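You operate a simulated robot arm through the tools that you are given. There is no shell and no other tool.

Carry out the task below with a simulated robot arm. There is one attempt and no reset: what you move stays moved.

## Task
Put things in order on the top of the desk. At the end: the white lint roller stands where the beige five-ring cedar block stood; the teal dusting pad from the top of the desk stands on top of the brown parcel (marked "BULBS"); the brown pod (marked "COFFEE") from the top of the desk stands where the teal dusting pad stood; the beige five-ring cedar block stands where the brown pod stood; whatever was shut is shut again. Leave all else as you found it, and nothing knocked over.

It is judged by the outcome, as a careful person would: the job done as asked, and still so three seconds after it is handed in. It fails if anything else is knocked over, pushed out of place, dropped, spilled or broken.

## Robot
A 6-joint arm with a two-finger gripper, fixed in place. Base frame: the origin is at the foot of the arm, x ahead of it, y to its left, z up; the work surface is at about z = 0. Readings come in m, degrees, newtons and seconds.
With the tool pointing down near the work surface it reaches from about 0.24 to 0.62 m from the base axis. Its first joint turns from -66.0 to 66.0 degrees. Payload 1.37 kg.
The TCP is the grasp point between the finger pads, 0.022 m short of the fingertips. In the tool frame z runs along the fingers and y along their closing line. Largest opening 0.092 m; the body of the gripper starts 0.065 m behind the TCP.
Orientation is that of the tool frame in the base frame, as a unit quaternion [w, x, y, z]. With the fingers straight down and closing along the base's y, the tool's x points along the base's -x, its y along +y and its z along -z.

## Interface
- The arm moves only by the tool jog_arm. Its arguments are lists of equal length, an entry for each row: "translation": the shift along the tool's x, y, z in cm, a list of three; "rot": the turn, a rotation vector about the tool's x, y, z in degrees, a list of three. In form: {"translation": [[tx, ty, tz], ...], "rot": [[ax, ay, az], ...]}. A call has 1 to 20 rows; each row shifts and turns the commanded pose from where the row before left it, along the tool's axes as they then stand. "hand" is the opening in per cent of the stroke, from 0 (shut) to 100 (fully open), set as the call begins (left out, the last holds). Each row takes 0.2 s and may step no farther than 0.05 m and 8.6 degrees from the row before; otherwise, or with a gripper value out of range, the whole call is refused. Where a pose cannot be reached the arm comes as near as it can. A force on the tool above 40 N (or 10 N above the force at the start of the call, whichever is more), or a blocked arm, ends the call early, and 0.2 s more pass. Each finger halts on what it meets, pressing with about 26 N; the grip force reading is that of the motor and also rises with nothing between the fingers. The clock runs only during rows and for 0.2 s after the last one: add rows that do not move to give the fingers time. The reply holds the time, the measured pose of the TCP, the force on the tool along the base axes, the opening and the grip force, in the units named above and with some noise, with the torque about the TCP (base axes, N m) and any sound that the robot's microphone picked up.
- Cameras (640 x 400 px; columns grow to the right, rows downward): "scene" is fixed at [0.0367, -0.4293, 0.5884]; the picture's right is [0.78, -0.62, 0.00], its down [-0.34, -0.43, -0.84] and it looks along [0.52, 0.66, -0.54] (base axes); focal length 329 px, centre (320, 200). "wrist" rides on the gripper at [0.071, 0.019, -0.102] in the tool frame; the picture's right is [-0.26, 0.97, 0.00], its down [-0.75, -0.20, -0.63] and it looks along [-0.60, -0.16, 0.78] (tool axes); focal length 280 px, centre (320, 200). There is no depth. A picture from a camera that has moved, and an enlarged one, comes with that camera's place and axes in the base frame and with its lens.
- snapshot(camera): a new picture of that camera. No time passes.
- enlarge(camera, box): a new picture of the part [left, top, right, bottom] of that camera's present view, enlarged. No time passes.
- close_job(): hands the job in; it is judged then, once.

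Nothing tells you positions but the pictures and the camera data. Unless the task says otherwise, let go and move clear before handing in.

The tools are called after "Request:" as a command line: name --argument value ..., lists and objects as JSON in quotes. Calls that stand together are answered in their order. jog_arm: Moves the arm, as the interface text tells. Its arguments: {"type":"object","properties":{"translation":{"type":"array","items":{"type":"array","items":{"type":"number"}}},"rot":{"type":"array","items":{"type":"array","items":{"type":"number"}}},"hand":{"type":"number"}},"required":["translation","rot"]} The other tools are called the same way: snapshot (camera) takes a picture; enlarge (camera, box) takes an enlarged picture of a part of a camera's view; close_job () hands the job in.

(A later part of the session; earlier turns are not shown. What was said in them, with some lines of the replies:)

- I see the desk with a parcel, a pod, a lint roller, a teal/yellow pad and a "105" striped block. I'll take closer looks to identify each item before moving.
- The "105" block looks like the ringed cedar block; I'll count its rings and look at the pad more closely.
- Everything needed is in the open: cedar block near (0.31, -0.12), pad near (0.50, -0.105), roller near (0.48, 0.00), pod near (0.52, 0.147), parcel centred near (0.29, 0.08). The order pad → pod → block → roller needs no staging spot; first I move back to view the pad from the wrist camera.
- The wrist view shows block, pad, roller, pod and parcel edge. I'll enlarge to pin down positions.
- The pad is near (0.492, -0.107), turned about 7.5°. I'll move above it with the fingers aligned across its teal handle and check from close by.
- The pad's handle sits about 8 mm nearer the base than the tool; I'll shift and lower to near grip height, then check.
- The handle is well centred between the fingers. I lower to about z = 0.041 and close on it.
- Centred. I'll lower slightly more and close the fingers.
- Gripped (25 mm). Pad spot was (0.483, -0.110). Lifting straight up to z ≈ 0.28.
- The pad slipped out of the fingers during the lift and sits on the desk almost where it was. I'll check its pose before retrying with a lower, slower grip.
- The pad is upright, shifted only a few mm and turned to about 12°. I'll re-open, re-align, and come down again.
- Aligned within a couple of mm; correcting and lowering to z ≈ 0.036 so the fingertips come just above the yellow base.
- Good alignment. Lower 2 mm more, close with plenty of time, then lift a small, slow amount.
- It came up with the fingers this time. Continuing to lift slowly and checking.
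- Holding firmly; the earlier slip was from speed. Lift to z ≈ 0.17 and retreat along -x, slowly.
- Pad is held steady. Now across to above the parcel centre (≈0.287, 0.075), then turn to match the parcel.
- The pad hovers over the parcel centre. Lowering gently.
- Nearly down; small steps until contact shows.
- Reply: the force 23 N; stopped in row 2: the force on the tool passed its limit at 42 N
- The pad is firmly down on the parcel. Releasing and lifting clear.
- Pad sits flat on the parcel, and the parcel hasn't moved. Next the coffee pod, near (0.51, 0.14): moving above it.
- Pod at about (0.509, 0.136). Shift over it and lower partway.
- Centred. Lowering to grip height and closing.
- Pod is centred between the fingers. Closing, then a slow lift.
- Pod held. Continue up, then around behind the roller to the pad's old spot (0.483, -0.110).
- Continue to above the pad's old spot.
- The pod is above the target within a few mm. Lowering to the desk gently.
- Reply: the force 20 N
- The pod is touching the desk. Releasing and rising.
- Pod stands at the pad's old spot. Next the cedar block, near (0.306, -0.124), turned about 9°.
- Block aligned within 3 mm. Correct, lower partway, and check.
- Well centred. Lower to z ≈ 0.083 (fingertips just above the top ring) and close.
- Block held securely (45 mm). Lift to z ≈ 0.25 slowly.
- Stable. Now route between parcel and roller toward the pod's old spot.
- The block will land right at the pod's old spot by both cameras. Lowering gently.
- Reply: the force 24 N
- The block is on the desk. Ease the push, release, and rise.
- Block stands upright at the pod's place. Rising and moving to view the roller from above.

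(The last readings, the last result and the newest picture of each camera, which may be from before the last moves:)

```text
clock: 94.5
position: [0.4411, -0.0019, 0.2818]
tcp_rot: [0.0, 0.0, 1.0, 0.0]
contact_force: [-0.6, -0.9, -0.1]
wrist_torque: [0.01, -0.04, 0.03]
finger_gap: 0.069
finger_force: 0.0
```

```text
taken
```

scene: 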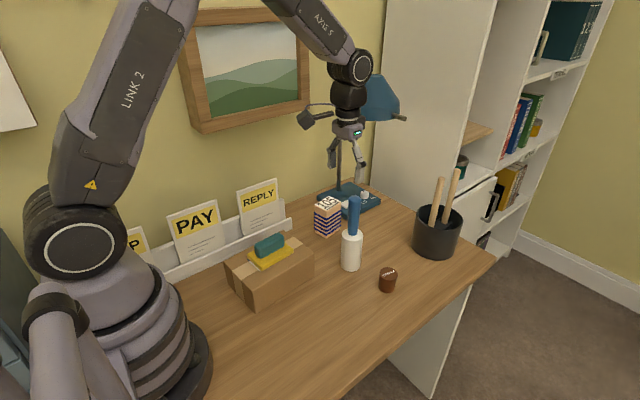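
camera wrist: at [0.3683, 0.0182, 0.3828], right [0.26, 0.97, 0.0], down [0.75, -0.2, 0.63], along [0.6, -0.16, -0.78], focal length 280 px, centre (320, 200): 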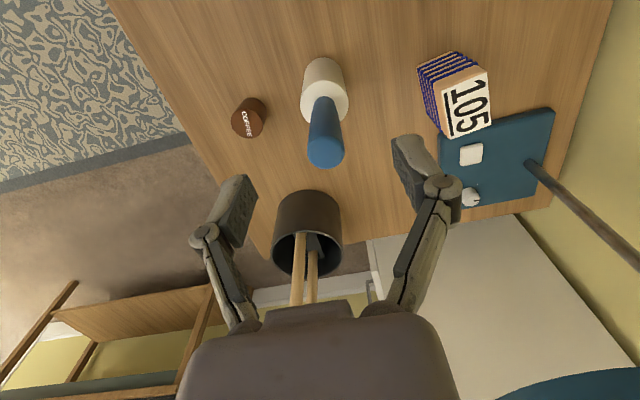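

Request:
enlarge --camera "wrist" --box '[270, 40, 380, 180]'

Request:
enlarge --camera "scene" --box '[320, 185, 380, 285]'

```text
2.86 times, centred on (325, 110) of wrist
camera zoom: at [0.3683, 0.0182, 0.3828], right [0.26, 0.97, 0.0], down [0.75, -0.2, 0.63], along [0.6, -0.16, -0.78], focal length 801 px, centre (306, 457)
```

zoom: 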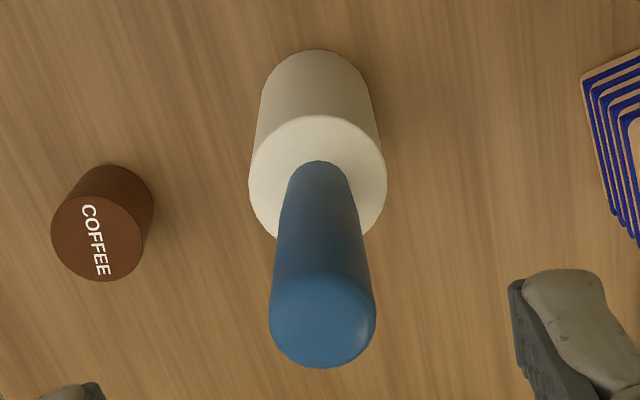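

```text
4.00 times, centred on (350, 235) of scene
camera zoom: at [0.0367, -0.4293, 0.5884], right [0.78, -0.62, 0.0], down [-0.34, -0.43, -0.84], along [0.52, 0.66, -0.54], focal length 1316 px, centre (200, 60)
```

zoom: 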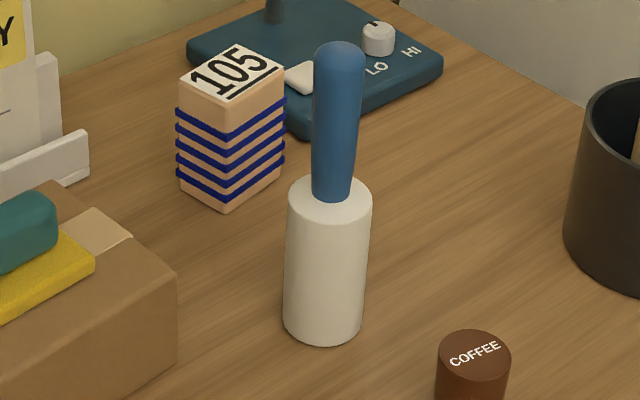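

Roller axis at about (0.467, -0.004), handle top near 0.20. Centring over it and lowering partway around the handle.

Request:
jog_arm --translation '[[-2.77, -0.32, 0], [0, 0, 2.5], [0, 0, 2.5], [0, 0, 0], [0, 0, 0]]' --rot '[[0, 0, 0], [0, 0, 0], [0, 0, 0], [0, 0, 0], [0, 0, 0]]'

Request:
snapshot --camera "wrist"

Request:
enlarge --camera "scene" --box '[290, 130, 430, 290]'

```text
clock: 95.7
position: [0.4675, -0.0056, 0.2295]
tcp_rot: [0.001, 0.0, 1.0, 0.001]
contact_force: [0.1, -0.3, 0.1]
wrist_torque: [0.0, 0.0, -0.05]
finger_gap: 0.0689
finger_force: 0.1
```

```text
taken
camera wrist: at [0.3969, 0.014, 0.3325], right [0.26, 0.97, 0.0], down [0.75, -0.2, 0.63], along [0.6, -0.16, -0.78], focal length 280 px, centre (320, 200)
```

wrist: 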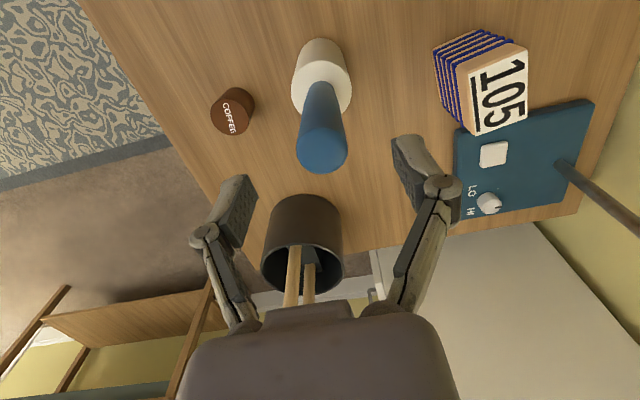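

```text
2.50 times, centred on (360, 210) of scene
camera zoom: at [0.0367, -0.4293, 0.5884], right [0.78, -0.62, 0.0], down [-0.34, -0.43, -0.84], along [0.52, 0.66, -0.54], focal length 822 px, centre (220, 175)
```

zoom: 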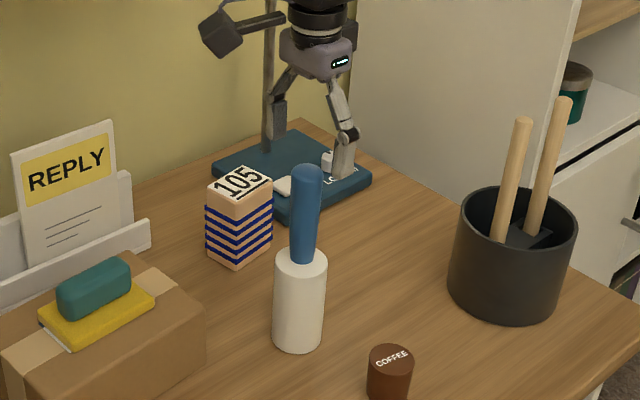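

Centred over the handle. Lower to z ≈ 0.165 in two steps.

Request:
jog_arm --translation '[[0, 0.05, 1.5], [0, 0, 1.5], [0, 0, 0]]' --rot '[[0, 0, 0], [0, 0, 0], [0, 0, 0]]'

Request:
snapshot --camera "wrist"

```text
clock: 96.5
position: [0.4676, -0.0049, 0.1988]
tcp_rot: [0.0, 0.0, 1.0, 0.0]
contact_force: [1.2, 0.7, -0.5]
wrist_torque: [0.01, -0.01, 0.03]
finger_gap: 0.0692
finger_force: 0.1
```

```text
taken
camera wrist: at [0.396, 0.0151, 0.3014], right [0.26, 0.97, 0.0], down [0.75, -0.2, 0.63], along [0.6, -0.16, -0.78], focal length 280 px, centre (320, 200)
```

wrist: 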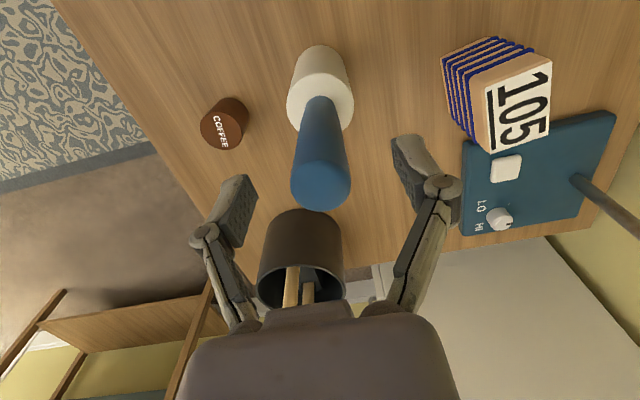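

Request:
jog_arm --translation '[[0, 0, 1.5], [0, 0, 1.5], [0, 0, 0.7], [0, 0, 0]]' --rot '[[0, 0, 0], [0, 0, 0], [0, 0, 0], [0, 0, 0]]'

Request:
snapshot --camera "wrist"

Request:
enlarge --camera "scene" --box '[290, 130, 430, 290]'

```text
clock: 97.5
position: [0.4667, -0.0031, 0.1628]
tcp_rot: [0.0, 0.0, 1.0, 0.0]
contact_force: [0.6, 0.2, 0.0]
wrist_torque: [0.01, 0.02, 0.0]
finger_gap: 0.0688
finger_force: 0.0
```

```text
taken
camera wrist: at [0.3953, 0.0153, 0.2646], right [0.26, 0.97, 0.0], down [0.75, -0.2, 0.63], along [0.6, -0.16, -0.78], focal length 280 px, centre (320, 200)
```

wrist: 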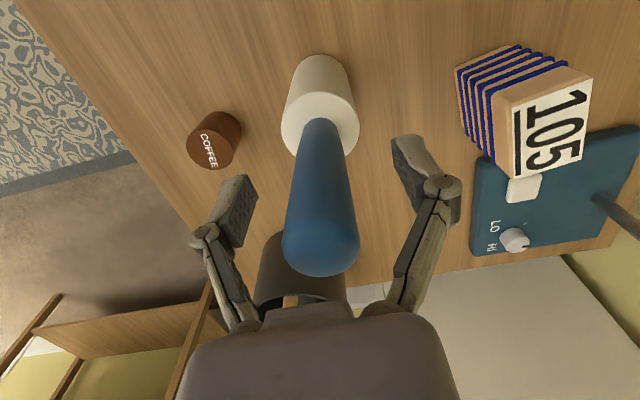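

```text
2.50 times, centred on (360, 210) of scene
camera zoom: at [0.0367, -0.4293, 0.5884], right [0.78, -0.62, 0.0], down [-0.34, -0.43, -0.84], along [0.52, 0.66, -0.54], focal length 822 px, centre (220, 175)
```

zoom: 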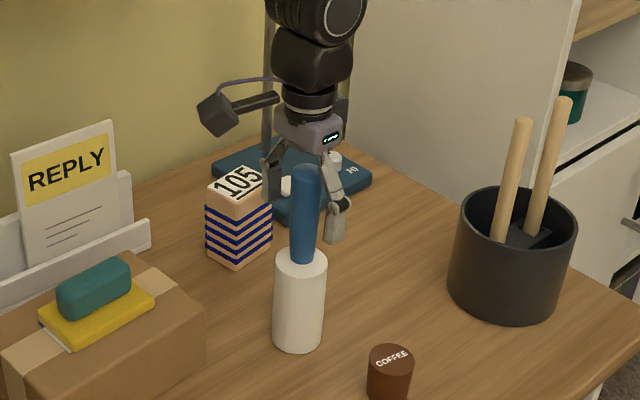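

The handle is centred. Closing on it, then a tiny lift to test.

Request:
jog_arm --translation '[[0, 0, 0], [0, 0, 0], [0, 0, 0], [0, 0, 0], [0, 0, 0], [0, 0, 0]]' --rot '[[0, 0, 0], [0, 0, 0], [0, 0, 0], [0, 0, 0], [0, 0, 0], [0, 0, 0]]' --hand 0

Request:
jog_arm --translation '[[0, 0, -0.1], [0, 0, -0.2], [0, 0, -0.3], [0, 0, -0.3], [0, 0, -0.3], [0, 0, -0.2], [0, 0, 0]]' --rot '[[0, 0, 0], [0, 0, 0], [0, 0, 0], [0, 0, 0], [0, 0, 0], [0, 0, 0], [0, 0, 0]]'

Request:
snapshot --camera "wrist"

Request:
enlarge --camera "scene" --box '[290, 130, 430, 290]'

```text
clock: 98.9
position: [0.4676, -0.0045, 0.1624]
tcp_rot: [0.0, 0.0, 1.0, -0.001]
contact_force: [0.2, -0.7, 0.2]
wrist_torque: [-0.04, 0.03, -0.02]
finger_gap: 0.0242
finger_force: 26.5
```

```text
clock: 100.5
position: [0.4673, -0.0045, 0.1785]
tcp_rot: [0.0, 0.0, 1.0, 0.0]
contact_force: [0.0, 0.7, 0.3]
wrist_torque: [0.0, -0.01, 0.02]
finger_gap: 0.0247
finger_force: 25.7
```

```text
taken
camera wrist: at [0.3956, 0.0152, 0.2799], right [0.26, 0.97, 0.0], down [0.75, -0.2, 0.63], along [0.6, -0.16, -0.78], focal length 280 px, centre (320, 200)
```

wrist: 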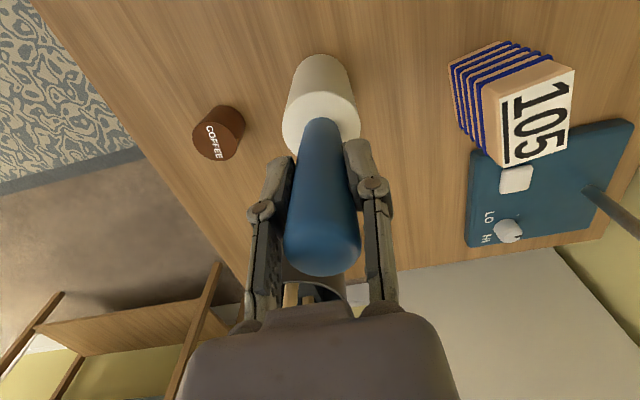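

```text
2.50 times, centred on (360, 210) of scene
camera zoom: at [0.0367, -0.4293, 0.5884], right [0.78, -0.62, 0.0], down [-0.34, -0.43, -0.84], along [0.52, 0.66, -0.54], focal length 822 px, centre (220, 175)
```

zoom: 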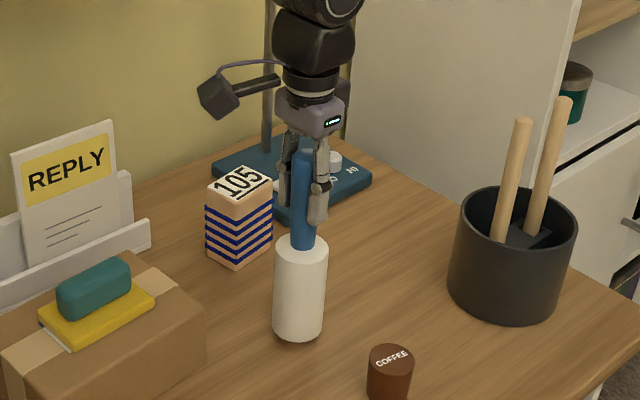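

Lifted without slipping. Raise a bit more, then carry slowly toward the block's old spot (0.3065, -0.1245).

Request:
jog_arm --translation '[[0, 0, -0.3], [0, 0, -0.6], [0, 0, -0.8], [0, 0, -0.8], [0, 0, -0.8], [0, 0, -0.7], [0, 0, -0.5], [0, 0, -0.2], [0, 0, 0]]' --rot '[[0, 0, 0], [0, 0, 0], [0, 0, 0], [0, 0, 0], [0, 0, 0], [0, 0, 0], [0, 0, 0], [0, 0, 0], [0, 0, 0]]'

Request:
jog_arm --translation '[[0.2, -0.15, 0], [0.4, -0.3, 0], [0.6, -0.45, 0], [0.8, -0.6, 0], [0.8, -0.6, 0], [0.8, -0.6, 0], [0.8, -0.6, 0], [0.8, -0.6, 0], [0.8, -0.6, 0], [0.6, -0.45, 0], [0.4, -0.3, 0], [0.2, -0.15, 0], [0, 0, 0]]' --rot '[[0, 0, 0], [0, 0, 0], [0, 0, 0], [0, 0, 0], [0, 0, 0], [0, 0, 0], [0, 0, 0], [0, 0, 0], [0, 0, 0], [0, 0, 0], [0, 0, 0], [0, 0, 0], [0, 0, 0]]'

Request:
snapshot --camera "wrist"

Request:
snapshot --camera "scene"

```text
clock: 102.5
position: [0.4663, -0.0044, 0.225]
tcp_rot: [-0.001, 0.0, 1.0, 0.0]
contact_force: [-0.3, 0.9, -0.8]
wrist_torque: [-0.03, 0.01, 0.04]
finger_gap: 0.0248
finger_force: 26.0
```

```text
clock: 105.3
position: [0.3947, -0.0595, 0.2246]
tcp_rot: [0.001, 0.0, 1.0, 0.0]
contact_force: [0.5, -0.4, -1.5]
wrist_torque: [-0.05, -0.01, 0.02]
finger_gap: 0.0247
finger_force: 26.4
```

```text
taken
camera wrist: at [0.3232, -0.0394, 0.3266], right [0.26, 0.96, 0.0], down [0.75, -0.2, 0.63], along [0.6, -0.16, -0.78], focal length 280 px, centre (320, 200)
```

wrist: 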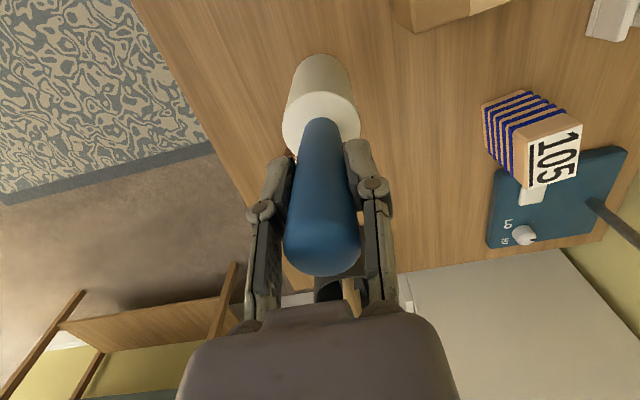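

```text
taken
```

scene: 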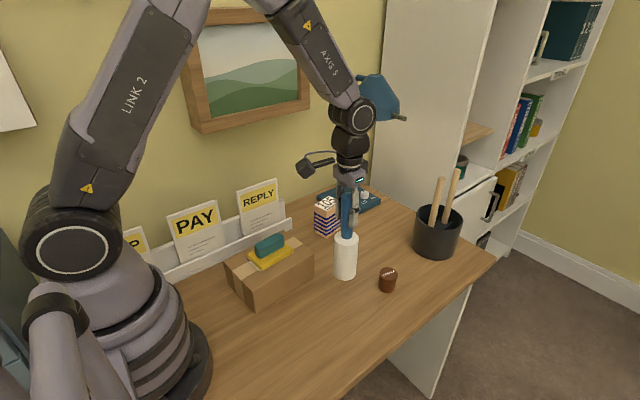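

Request:
jog_arm --translation '[[0.18, -0.13, 0], [0.44, -0.33, 0], [0.71, -0.53, 0], [0.88, -0.66, 0], [0.88, -0.66, 0], [0.88, -0.66, 0], [0.88, -0.66, 0], [0.88, -0.66, 0], [0.88, -0.66, 0], [0.88, -0.66, 0], [0.71, -0.53, 0], [0.44, -0.33, 0], [0.2, -0.13, 0], [0, 0, 0]]' --rot '[[0, 0, 0], [0, 0, 0], [0, 0, 0], [0, 0, 0], [0, 0, 0], [0, 0, 0], [0, 0, 0], [0, 0, 0], [0, 0, 0], [0, 0, 0], [0, 0, 0], [0, 0, 0], [0, 0, 0], [0, 0, 0]]'

Request:
jog_arm --translation '[[0, 0, 0.3], [0, 0, 0.6], [0, 0, 0.7], [0, 0, 0.7], [0, 0, 0.7], [0, 0, 0.6], [0, 0, 0.4], [0, 0, 0.2], [0, 0, 0]]' --rot '[[0, 0, 0], [0, 0, 0], [0, 0, 0], [0, 0, 0], [0, 0, 0], [0, 0, 0], [0, 0, 0], [0, 0, 0], [0, 0, 0]]'

Request:
snapshot --camera "wrist"

Request:
enlarge --camera "scene" --box '[260, 210, 400, 370]'

```text
clock: 108.3
position: [0.3054, -0.1244, 0.2223]
tcp_rot: [0.0, 0.0, 1.0, 0.0]
contact_force: [0.1, -0.6, -1.2]
wrist_torque: [0.0, 0.01, -0.02]
finger_gap: 0.0247
finger_force: 26.5
```

```text
clock: 110.3
position: [0.3063, -0.1246, 0.1828]
tcp_rot: [0.001, 0.0, 1.0, 0.0]
contact_force: [1.0, 0.2, -1.0]
wrist_torque: [0.01, 0.02, 0.0]
finger_gap: 0.0246
finger_force: 25.9
```

```text
taken
camera wrist: at [0.2351, -0.1044, 0.2843], right [0.26, 0.97, 0.0], down [0.75, -0.2, 0.63], along [0.6, -0.16, -0.78], focal length 280 px, centre (320, 200)
```

wrist: 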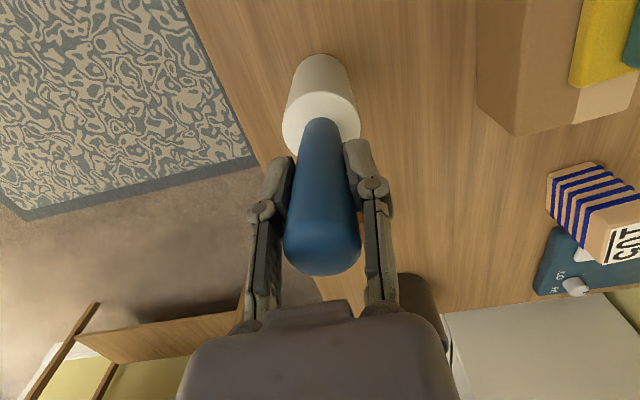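

```text
2.50 times, centred on (330, 290) of scene
camera zoom: at [0.0367, -0.4293, 0.5884], right [0.78, -0.62, 0.0], down [-0.34, -0.43, -0.84], along [0.52, 0.66, -0.54], focal length 822 px, centre (295, -25)
```

zoom: 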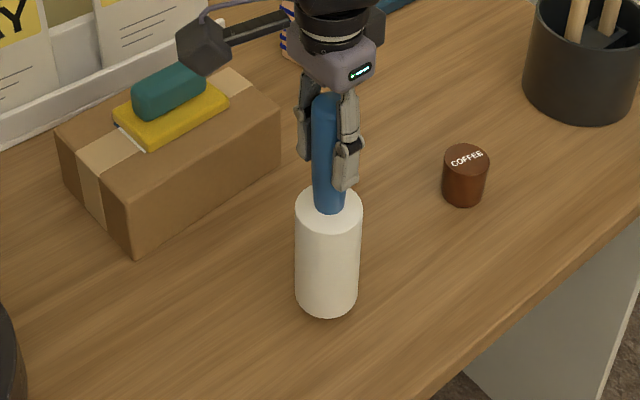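

Matches the block's old footprint. Lowering the last 2 cm gently.

Request:
jog_arm --translation '[[0, 0, 0.3], [0, 0, 0.4], [0, 0, 0.4], [0, 0, 0.3], [0, 0, 0.2], [0, 0, 0.1], [0, 0, 0]]' --rot '[[0, 0, 0], [0, 0, 0], [0, 0, 0], [0, 0, 0], [0, 0, 0], [0, 0, 0], [0, 0, 0]]'

Request:
jog_arm --translation '[[0, 0, 0.1], [0, 0, 0]]' --rot '[[0, 0, 0], [0, 0, 0]]'

Request:
jog_arm --translation '[[0, 0, 0.1], [0, 0, 0]]' --rot '[[0, 0, 0], [0, 0, 0]]'

```text
clock: 111.9
position: [0.3071, -0.125, 0.1648]
tcp_rot: [0.001, -0.001, 1.0, 0.001]
contact_force: [-0.1, -0.2, -1.0]
wrist_torque: [0.01, 0.05, -0.03]
finger_gap: 0.0247
finger_force: 25.7
```

```text
clock: 112.5
position: [0.3055, -0.1236, 0.1637]
tcp_rot: [0.001, 0.0, 1.0, 0.0]
contact_force: [0.7, 0.5, -1.1]
wrist_torque: [0.0, 0.0, 0.04]
finger_gap: 0.0246
finger_force: 26.4
```

```text
clock: 113.1
position: [0.3069, -0.1243, 0.1635]
tcp_rot: [0.0, 0.0, 1.0, 0.0]
contact_force: [0.6, 0.0, -0.6]
wrist_torque: [-0.01, 0.0, 0.0]
finger_gap: 0.0247
finger_force: 26.3
```

Request:
jog_arm --translation '[[0, 0, 0.1], [0, 0, 0]]' --rot '[[0, 0, 0], [0, 0, 0]]'

Request:
jog_arm --translation '[[0, 0, 0.08], [0, 0, 0]]' --rot '[[0, 0, 0], [0, 0, 0]]'

Request:
enlarge --camera "scene" --box '[260, 210, 400, 370]'

```text
clock: 113.7
position: [0.3077, -0.1235, 0.1632]
tcp_rot: [0.0, -0.001, 1.0, 0.0]
contact_force: [-3.1, 0.7, 16.8]
wrist_torque: [0.06, 0.45, 0.07]
finger_gap: 0.025
finger_force: 26.7
```

```text
clock: 114.3
position: [0.3072, -0.1236, 0.1619]
tcp_rot: [0.001, 0.0, 1.0, 0.0]
contact_force: [-1.1, 0.1, 22.7]
wrist_torque: [0.15, -0.19, 0.03]
finger_gap: 0.0249
finger_force: 25.5
```

```text
2.50 times, centred on (330, 290) of scene
camera zoom: at [0.0366, -0.4293, 0.5884], right [0.78, -0.62, 0.0], down [-0.34, -0.43, -0.84], along [0.52, 0.66, -0.54], focal length 822 px, centre (295, -25)
```

zoom: 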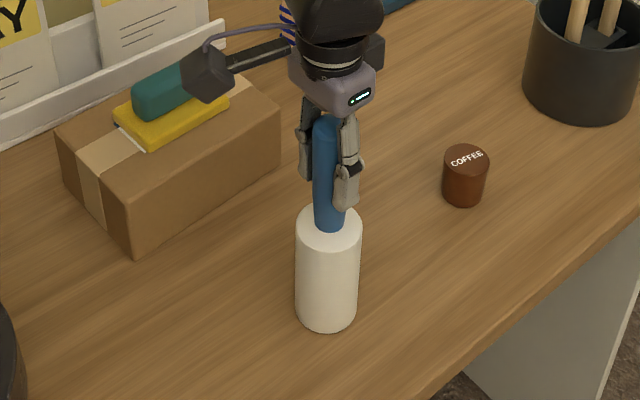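

The roller is standing on the desk. Ease off, release, and check before rising.

Request:
jog_arm --translation '[[0, 0, -0.1], [0, 0, 0], [0, 0, 0], [0, 0, 0]]' --rot '[[0, 0, 0], [0, 0, 0], [0, 0, 0], [0, 0, 0]]' --hand 70

Request:
snapshot --camera "wrist"

Request:
enlarge --camera "scene" --box '[260, 210, 400, 370]'

```text
clock: 115.3
position: [0.3065, -0.1255, 0.1619]
tcp_rot: [0.0, 0.0, 1.0, 0.0]
contact_force: [0.4, 0.0, 0.1]
wrist_torque: [0.0, 0.0, -0.02]
finger_gap: 0.0645
finger_force: 0.0
```

```text
taken
camera wrist: at [0.2353, -0.1048, 0.2644], right [0.26, 0.97, 0.0], down [0.75, -0.2, 0.63], along [0.6, -0.16, -0.78], focal length 280 px, centre (320, 200)
```

wrist: 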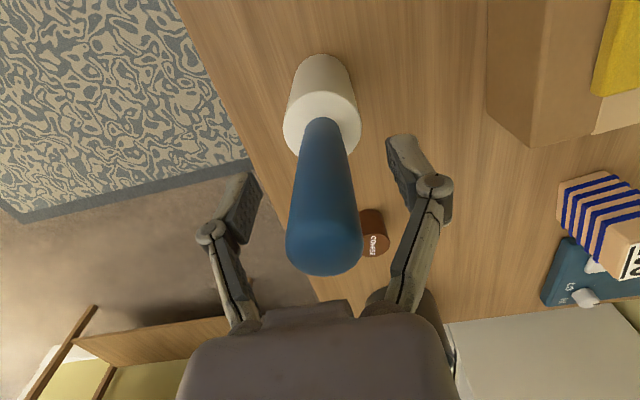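

```text
2.50 times, centred on (330, 290) of scene
camera zoom: at [0.0367, -0.4293, 0.5884], right [0.78, -0.62, 0.0], down [-0.34, -0.43, -0.84], along [0.52, 0.66, -0.54], focal length 822 px, centre (295, -25)
```

zoom: 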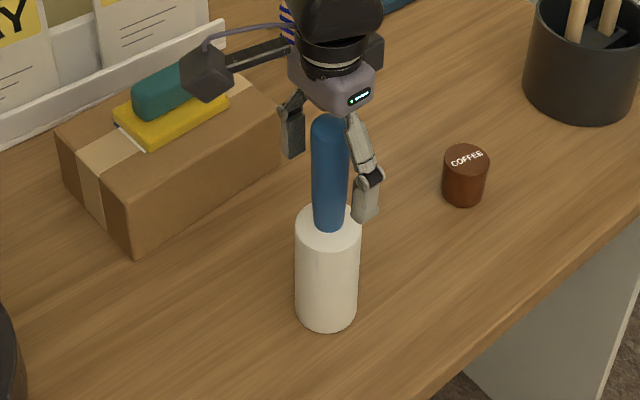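

The roller stands by itself, fingers clear of it. Rising straight up and then away from everything.

Request:
jog_arm --translation '[[0, 0, -1], [0, 0, -3], [0, 0, -4], [0, 0, -4], [0, 0, -2], [0, 0, 0], [-2, 3, 0], [-3, 4, 0], [-2, 3, 0], [0, 0, 0], [0, 0, 0], [0, 0, 0]]' --rot '[[0, 0, 0], [0, 0, 0], [0, 0, 0], [0, 0, 0], [0, 0, 0], [0, 0, 0], [0, 0, 0], [0, 0, 0], [0, 0, 0], [0, 0, 0], [0, 0, 0], [0, 0, 0]]'

Request:
snapshot --camera "scene"

Request:
enlarge --camera "scene" --box '[210, 170, 500, 360]'

Request:
snapshot --camera "wrist"

```text
clock: 117.9
position: [0.3743, -0.0249, 0.3019]
tcp_rot: [0.001, 0.0, 1.0, -0.001]
contact_force: [0.7, -0.3, -0.5]
wrist_torque: [0.04, 0.01, -0.01]
finger_gap: 0.0644
finger_force: 0.1
```

```text
taken
```

scene: 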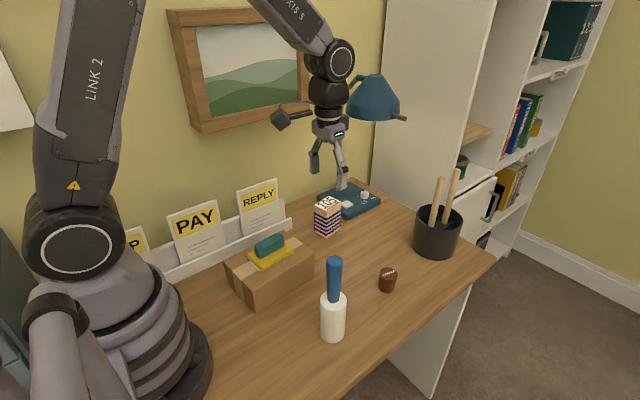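

```text
2.11 times, centred on (355, 265) of scene
camera zoom: at [0.0367, -0.4293, 0.5884], right [0.78, -0.62, 0.0], down [-0.34, -0.43, -0.84], along [0.52, 0.66, -0.54], focal length 693 px, centre (246, 63)
```

zoom: 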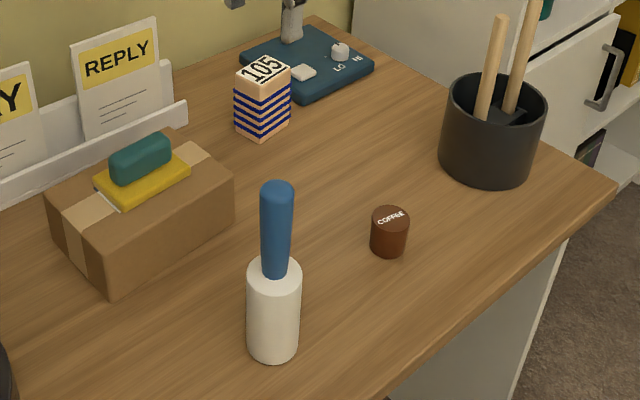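

```text
taken
camera wrist: at [0.3034, -0.0047, 0.4039], right [0.26, 0.97, 0.0], down [0.75, -0.2, 0.63], along [0.6, -0.16, -0.78], focal length 280 px, centre (320, 200)
```

wrist: 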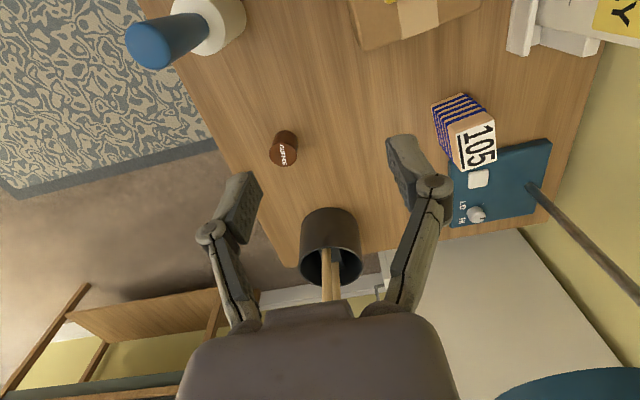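

All four items stand upright in their assigned places: the pad on the parcel, the pod where the pad stood, the block where the pod stood, and the roller where the block stood. Nothing else has moved, nothing had to be opened, and the arm is clear, so I'm handing in.

Request:
close_job

```text
The job is handed in.
```

The desk is rearranged as you asked, and I've handed the job in. The final pictures show all four items upright, and the arm was clear before I handed in.

| Item | Now stands |
|---|---|
| Teal dusting pad | On top of the BULBS parcel |
| COFFEE pod | Where the dusting pad stood |
| Five-ring cedar block | Where the pod stood |
| White lint roller | Where the cedar block stood |

- **Slip:** the dusting pad slipped from the gripper on my first lift, which was too fast. It dropped a short way, landed upright a few millimetres from where it had been, and showed no visible damage. I lifted it again slowly, and it held.
- **Everything else:** the other things on the desk look unmoved in the pictures. I didn't open anything, so whatever was shut is still shut.
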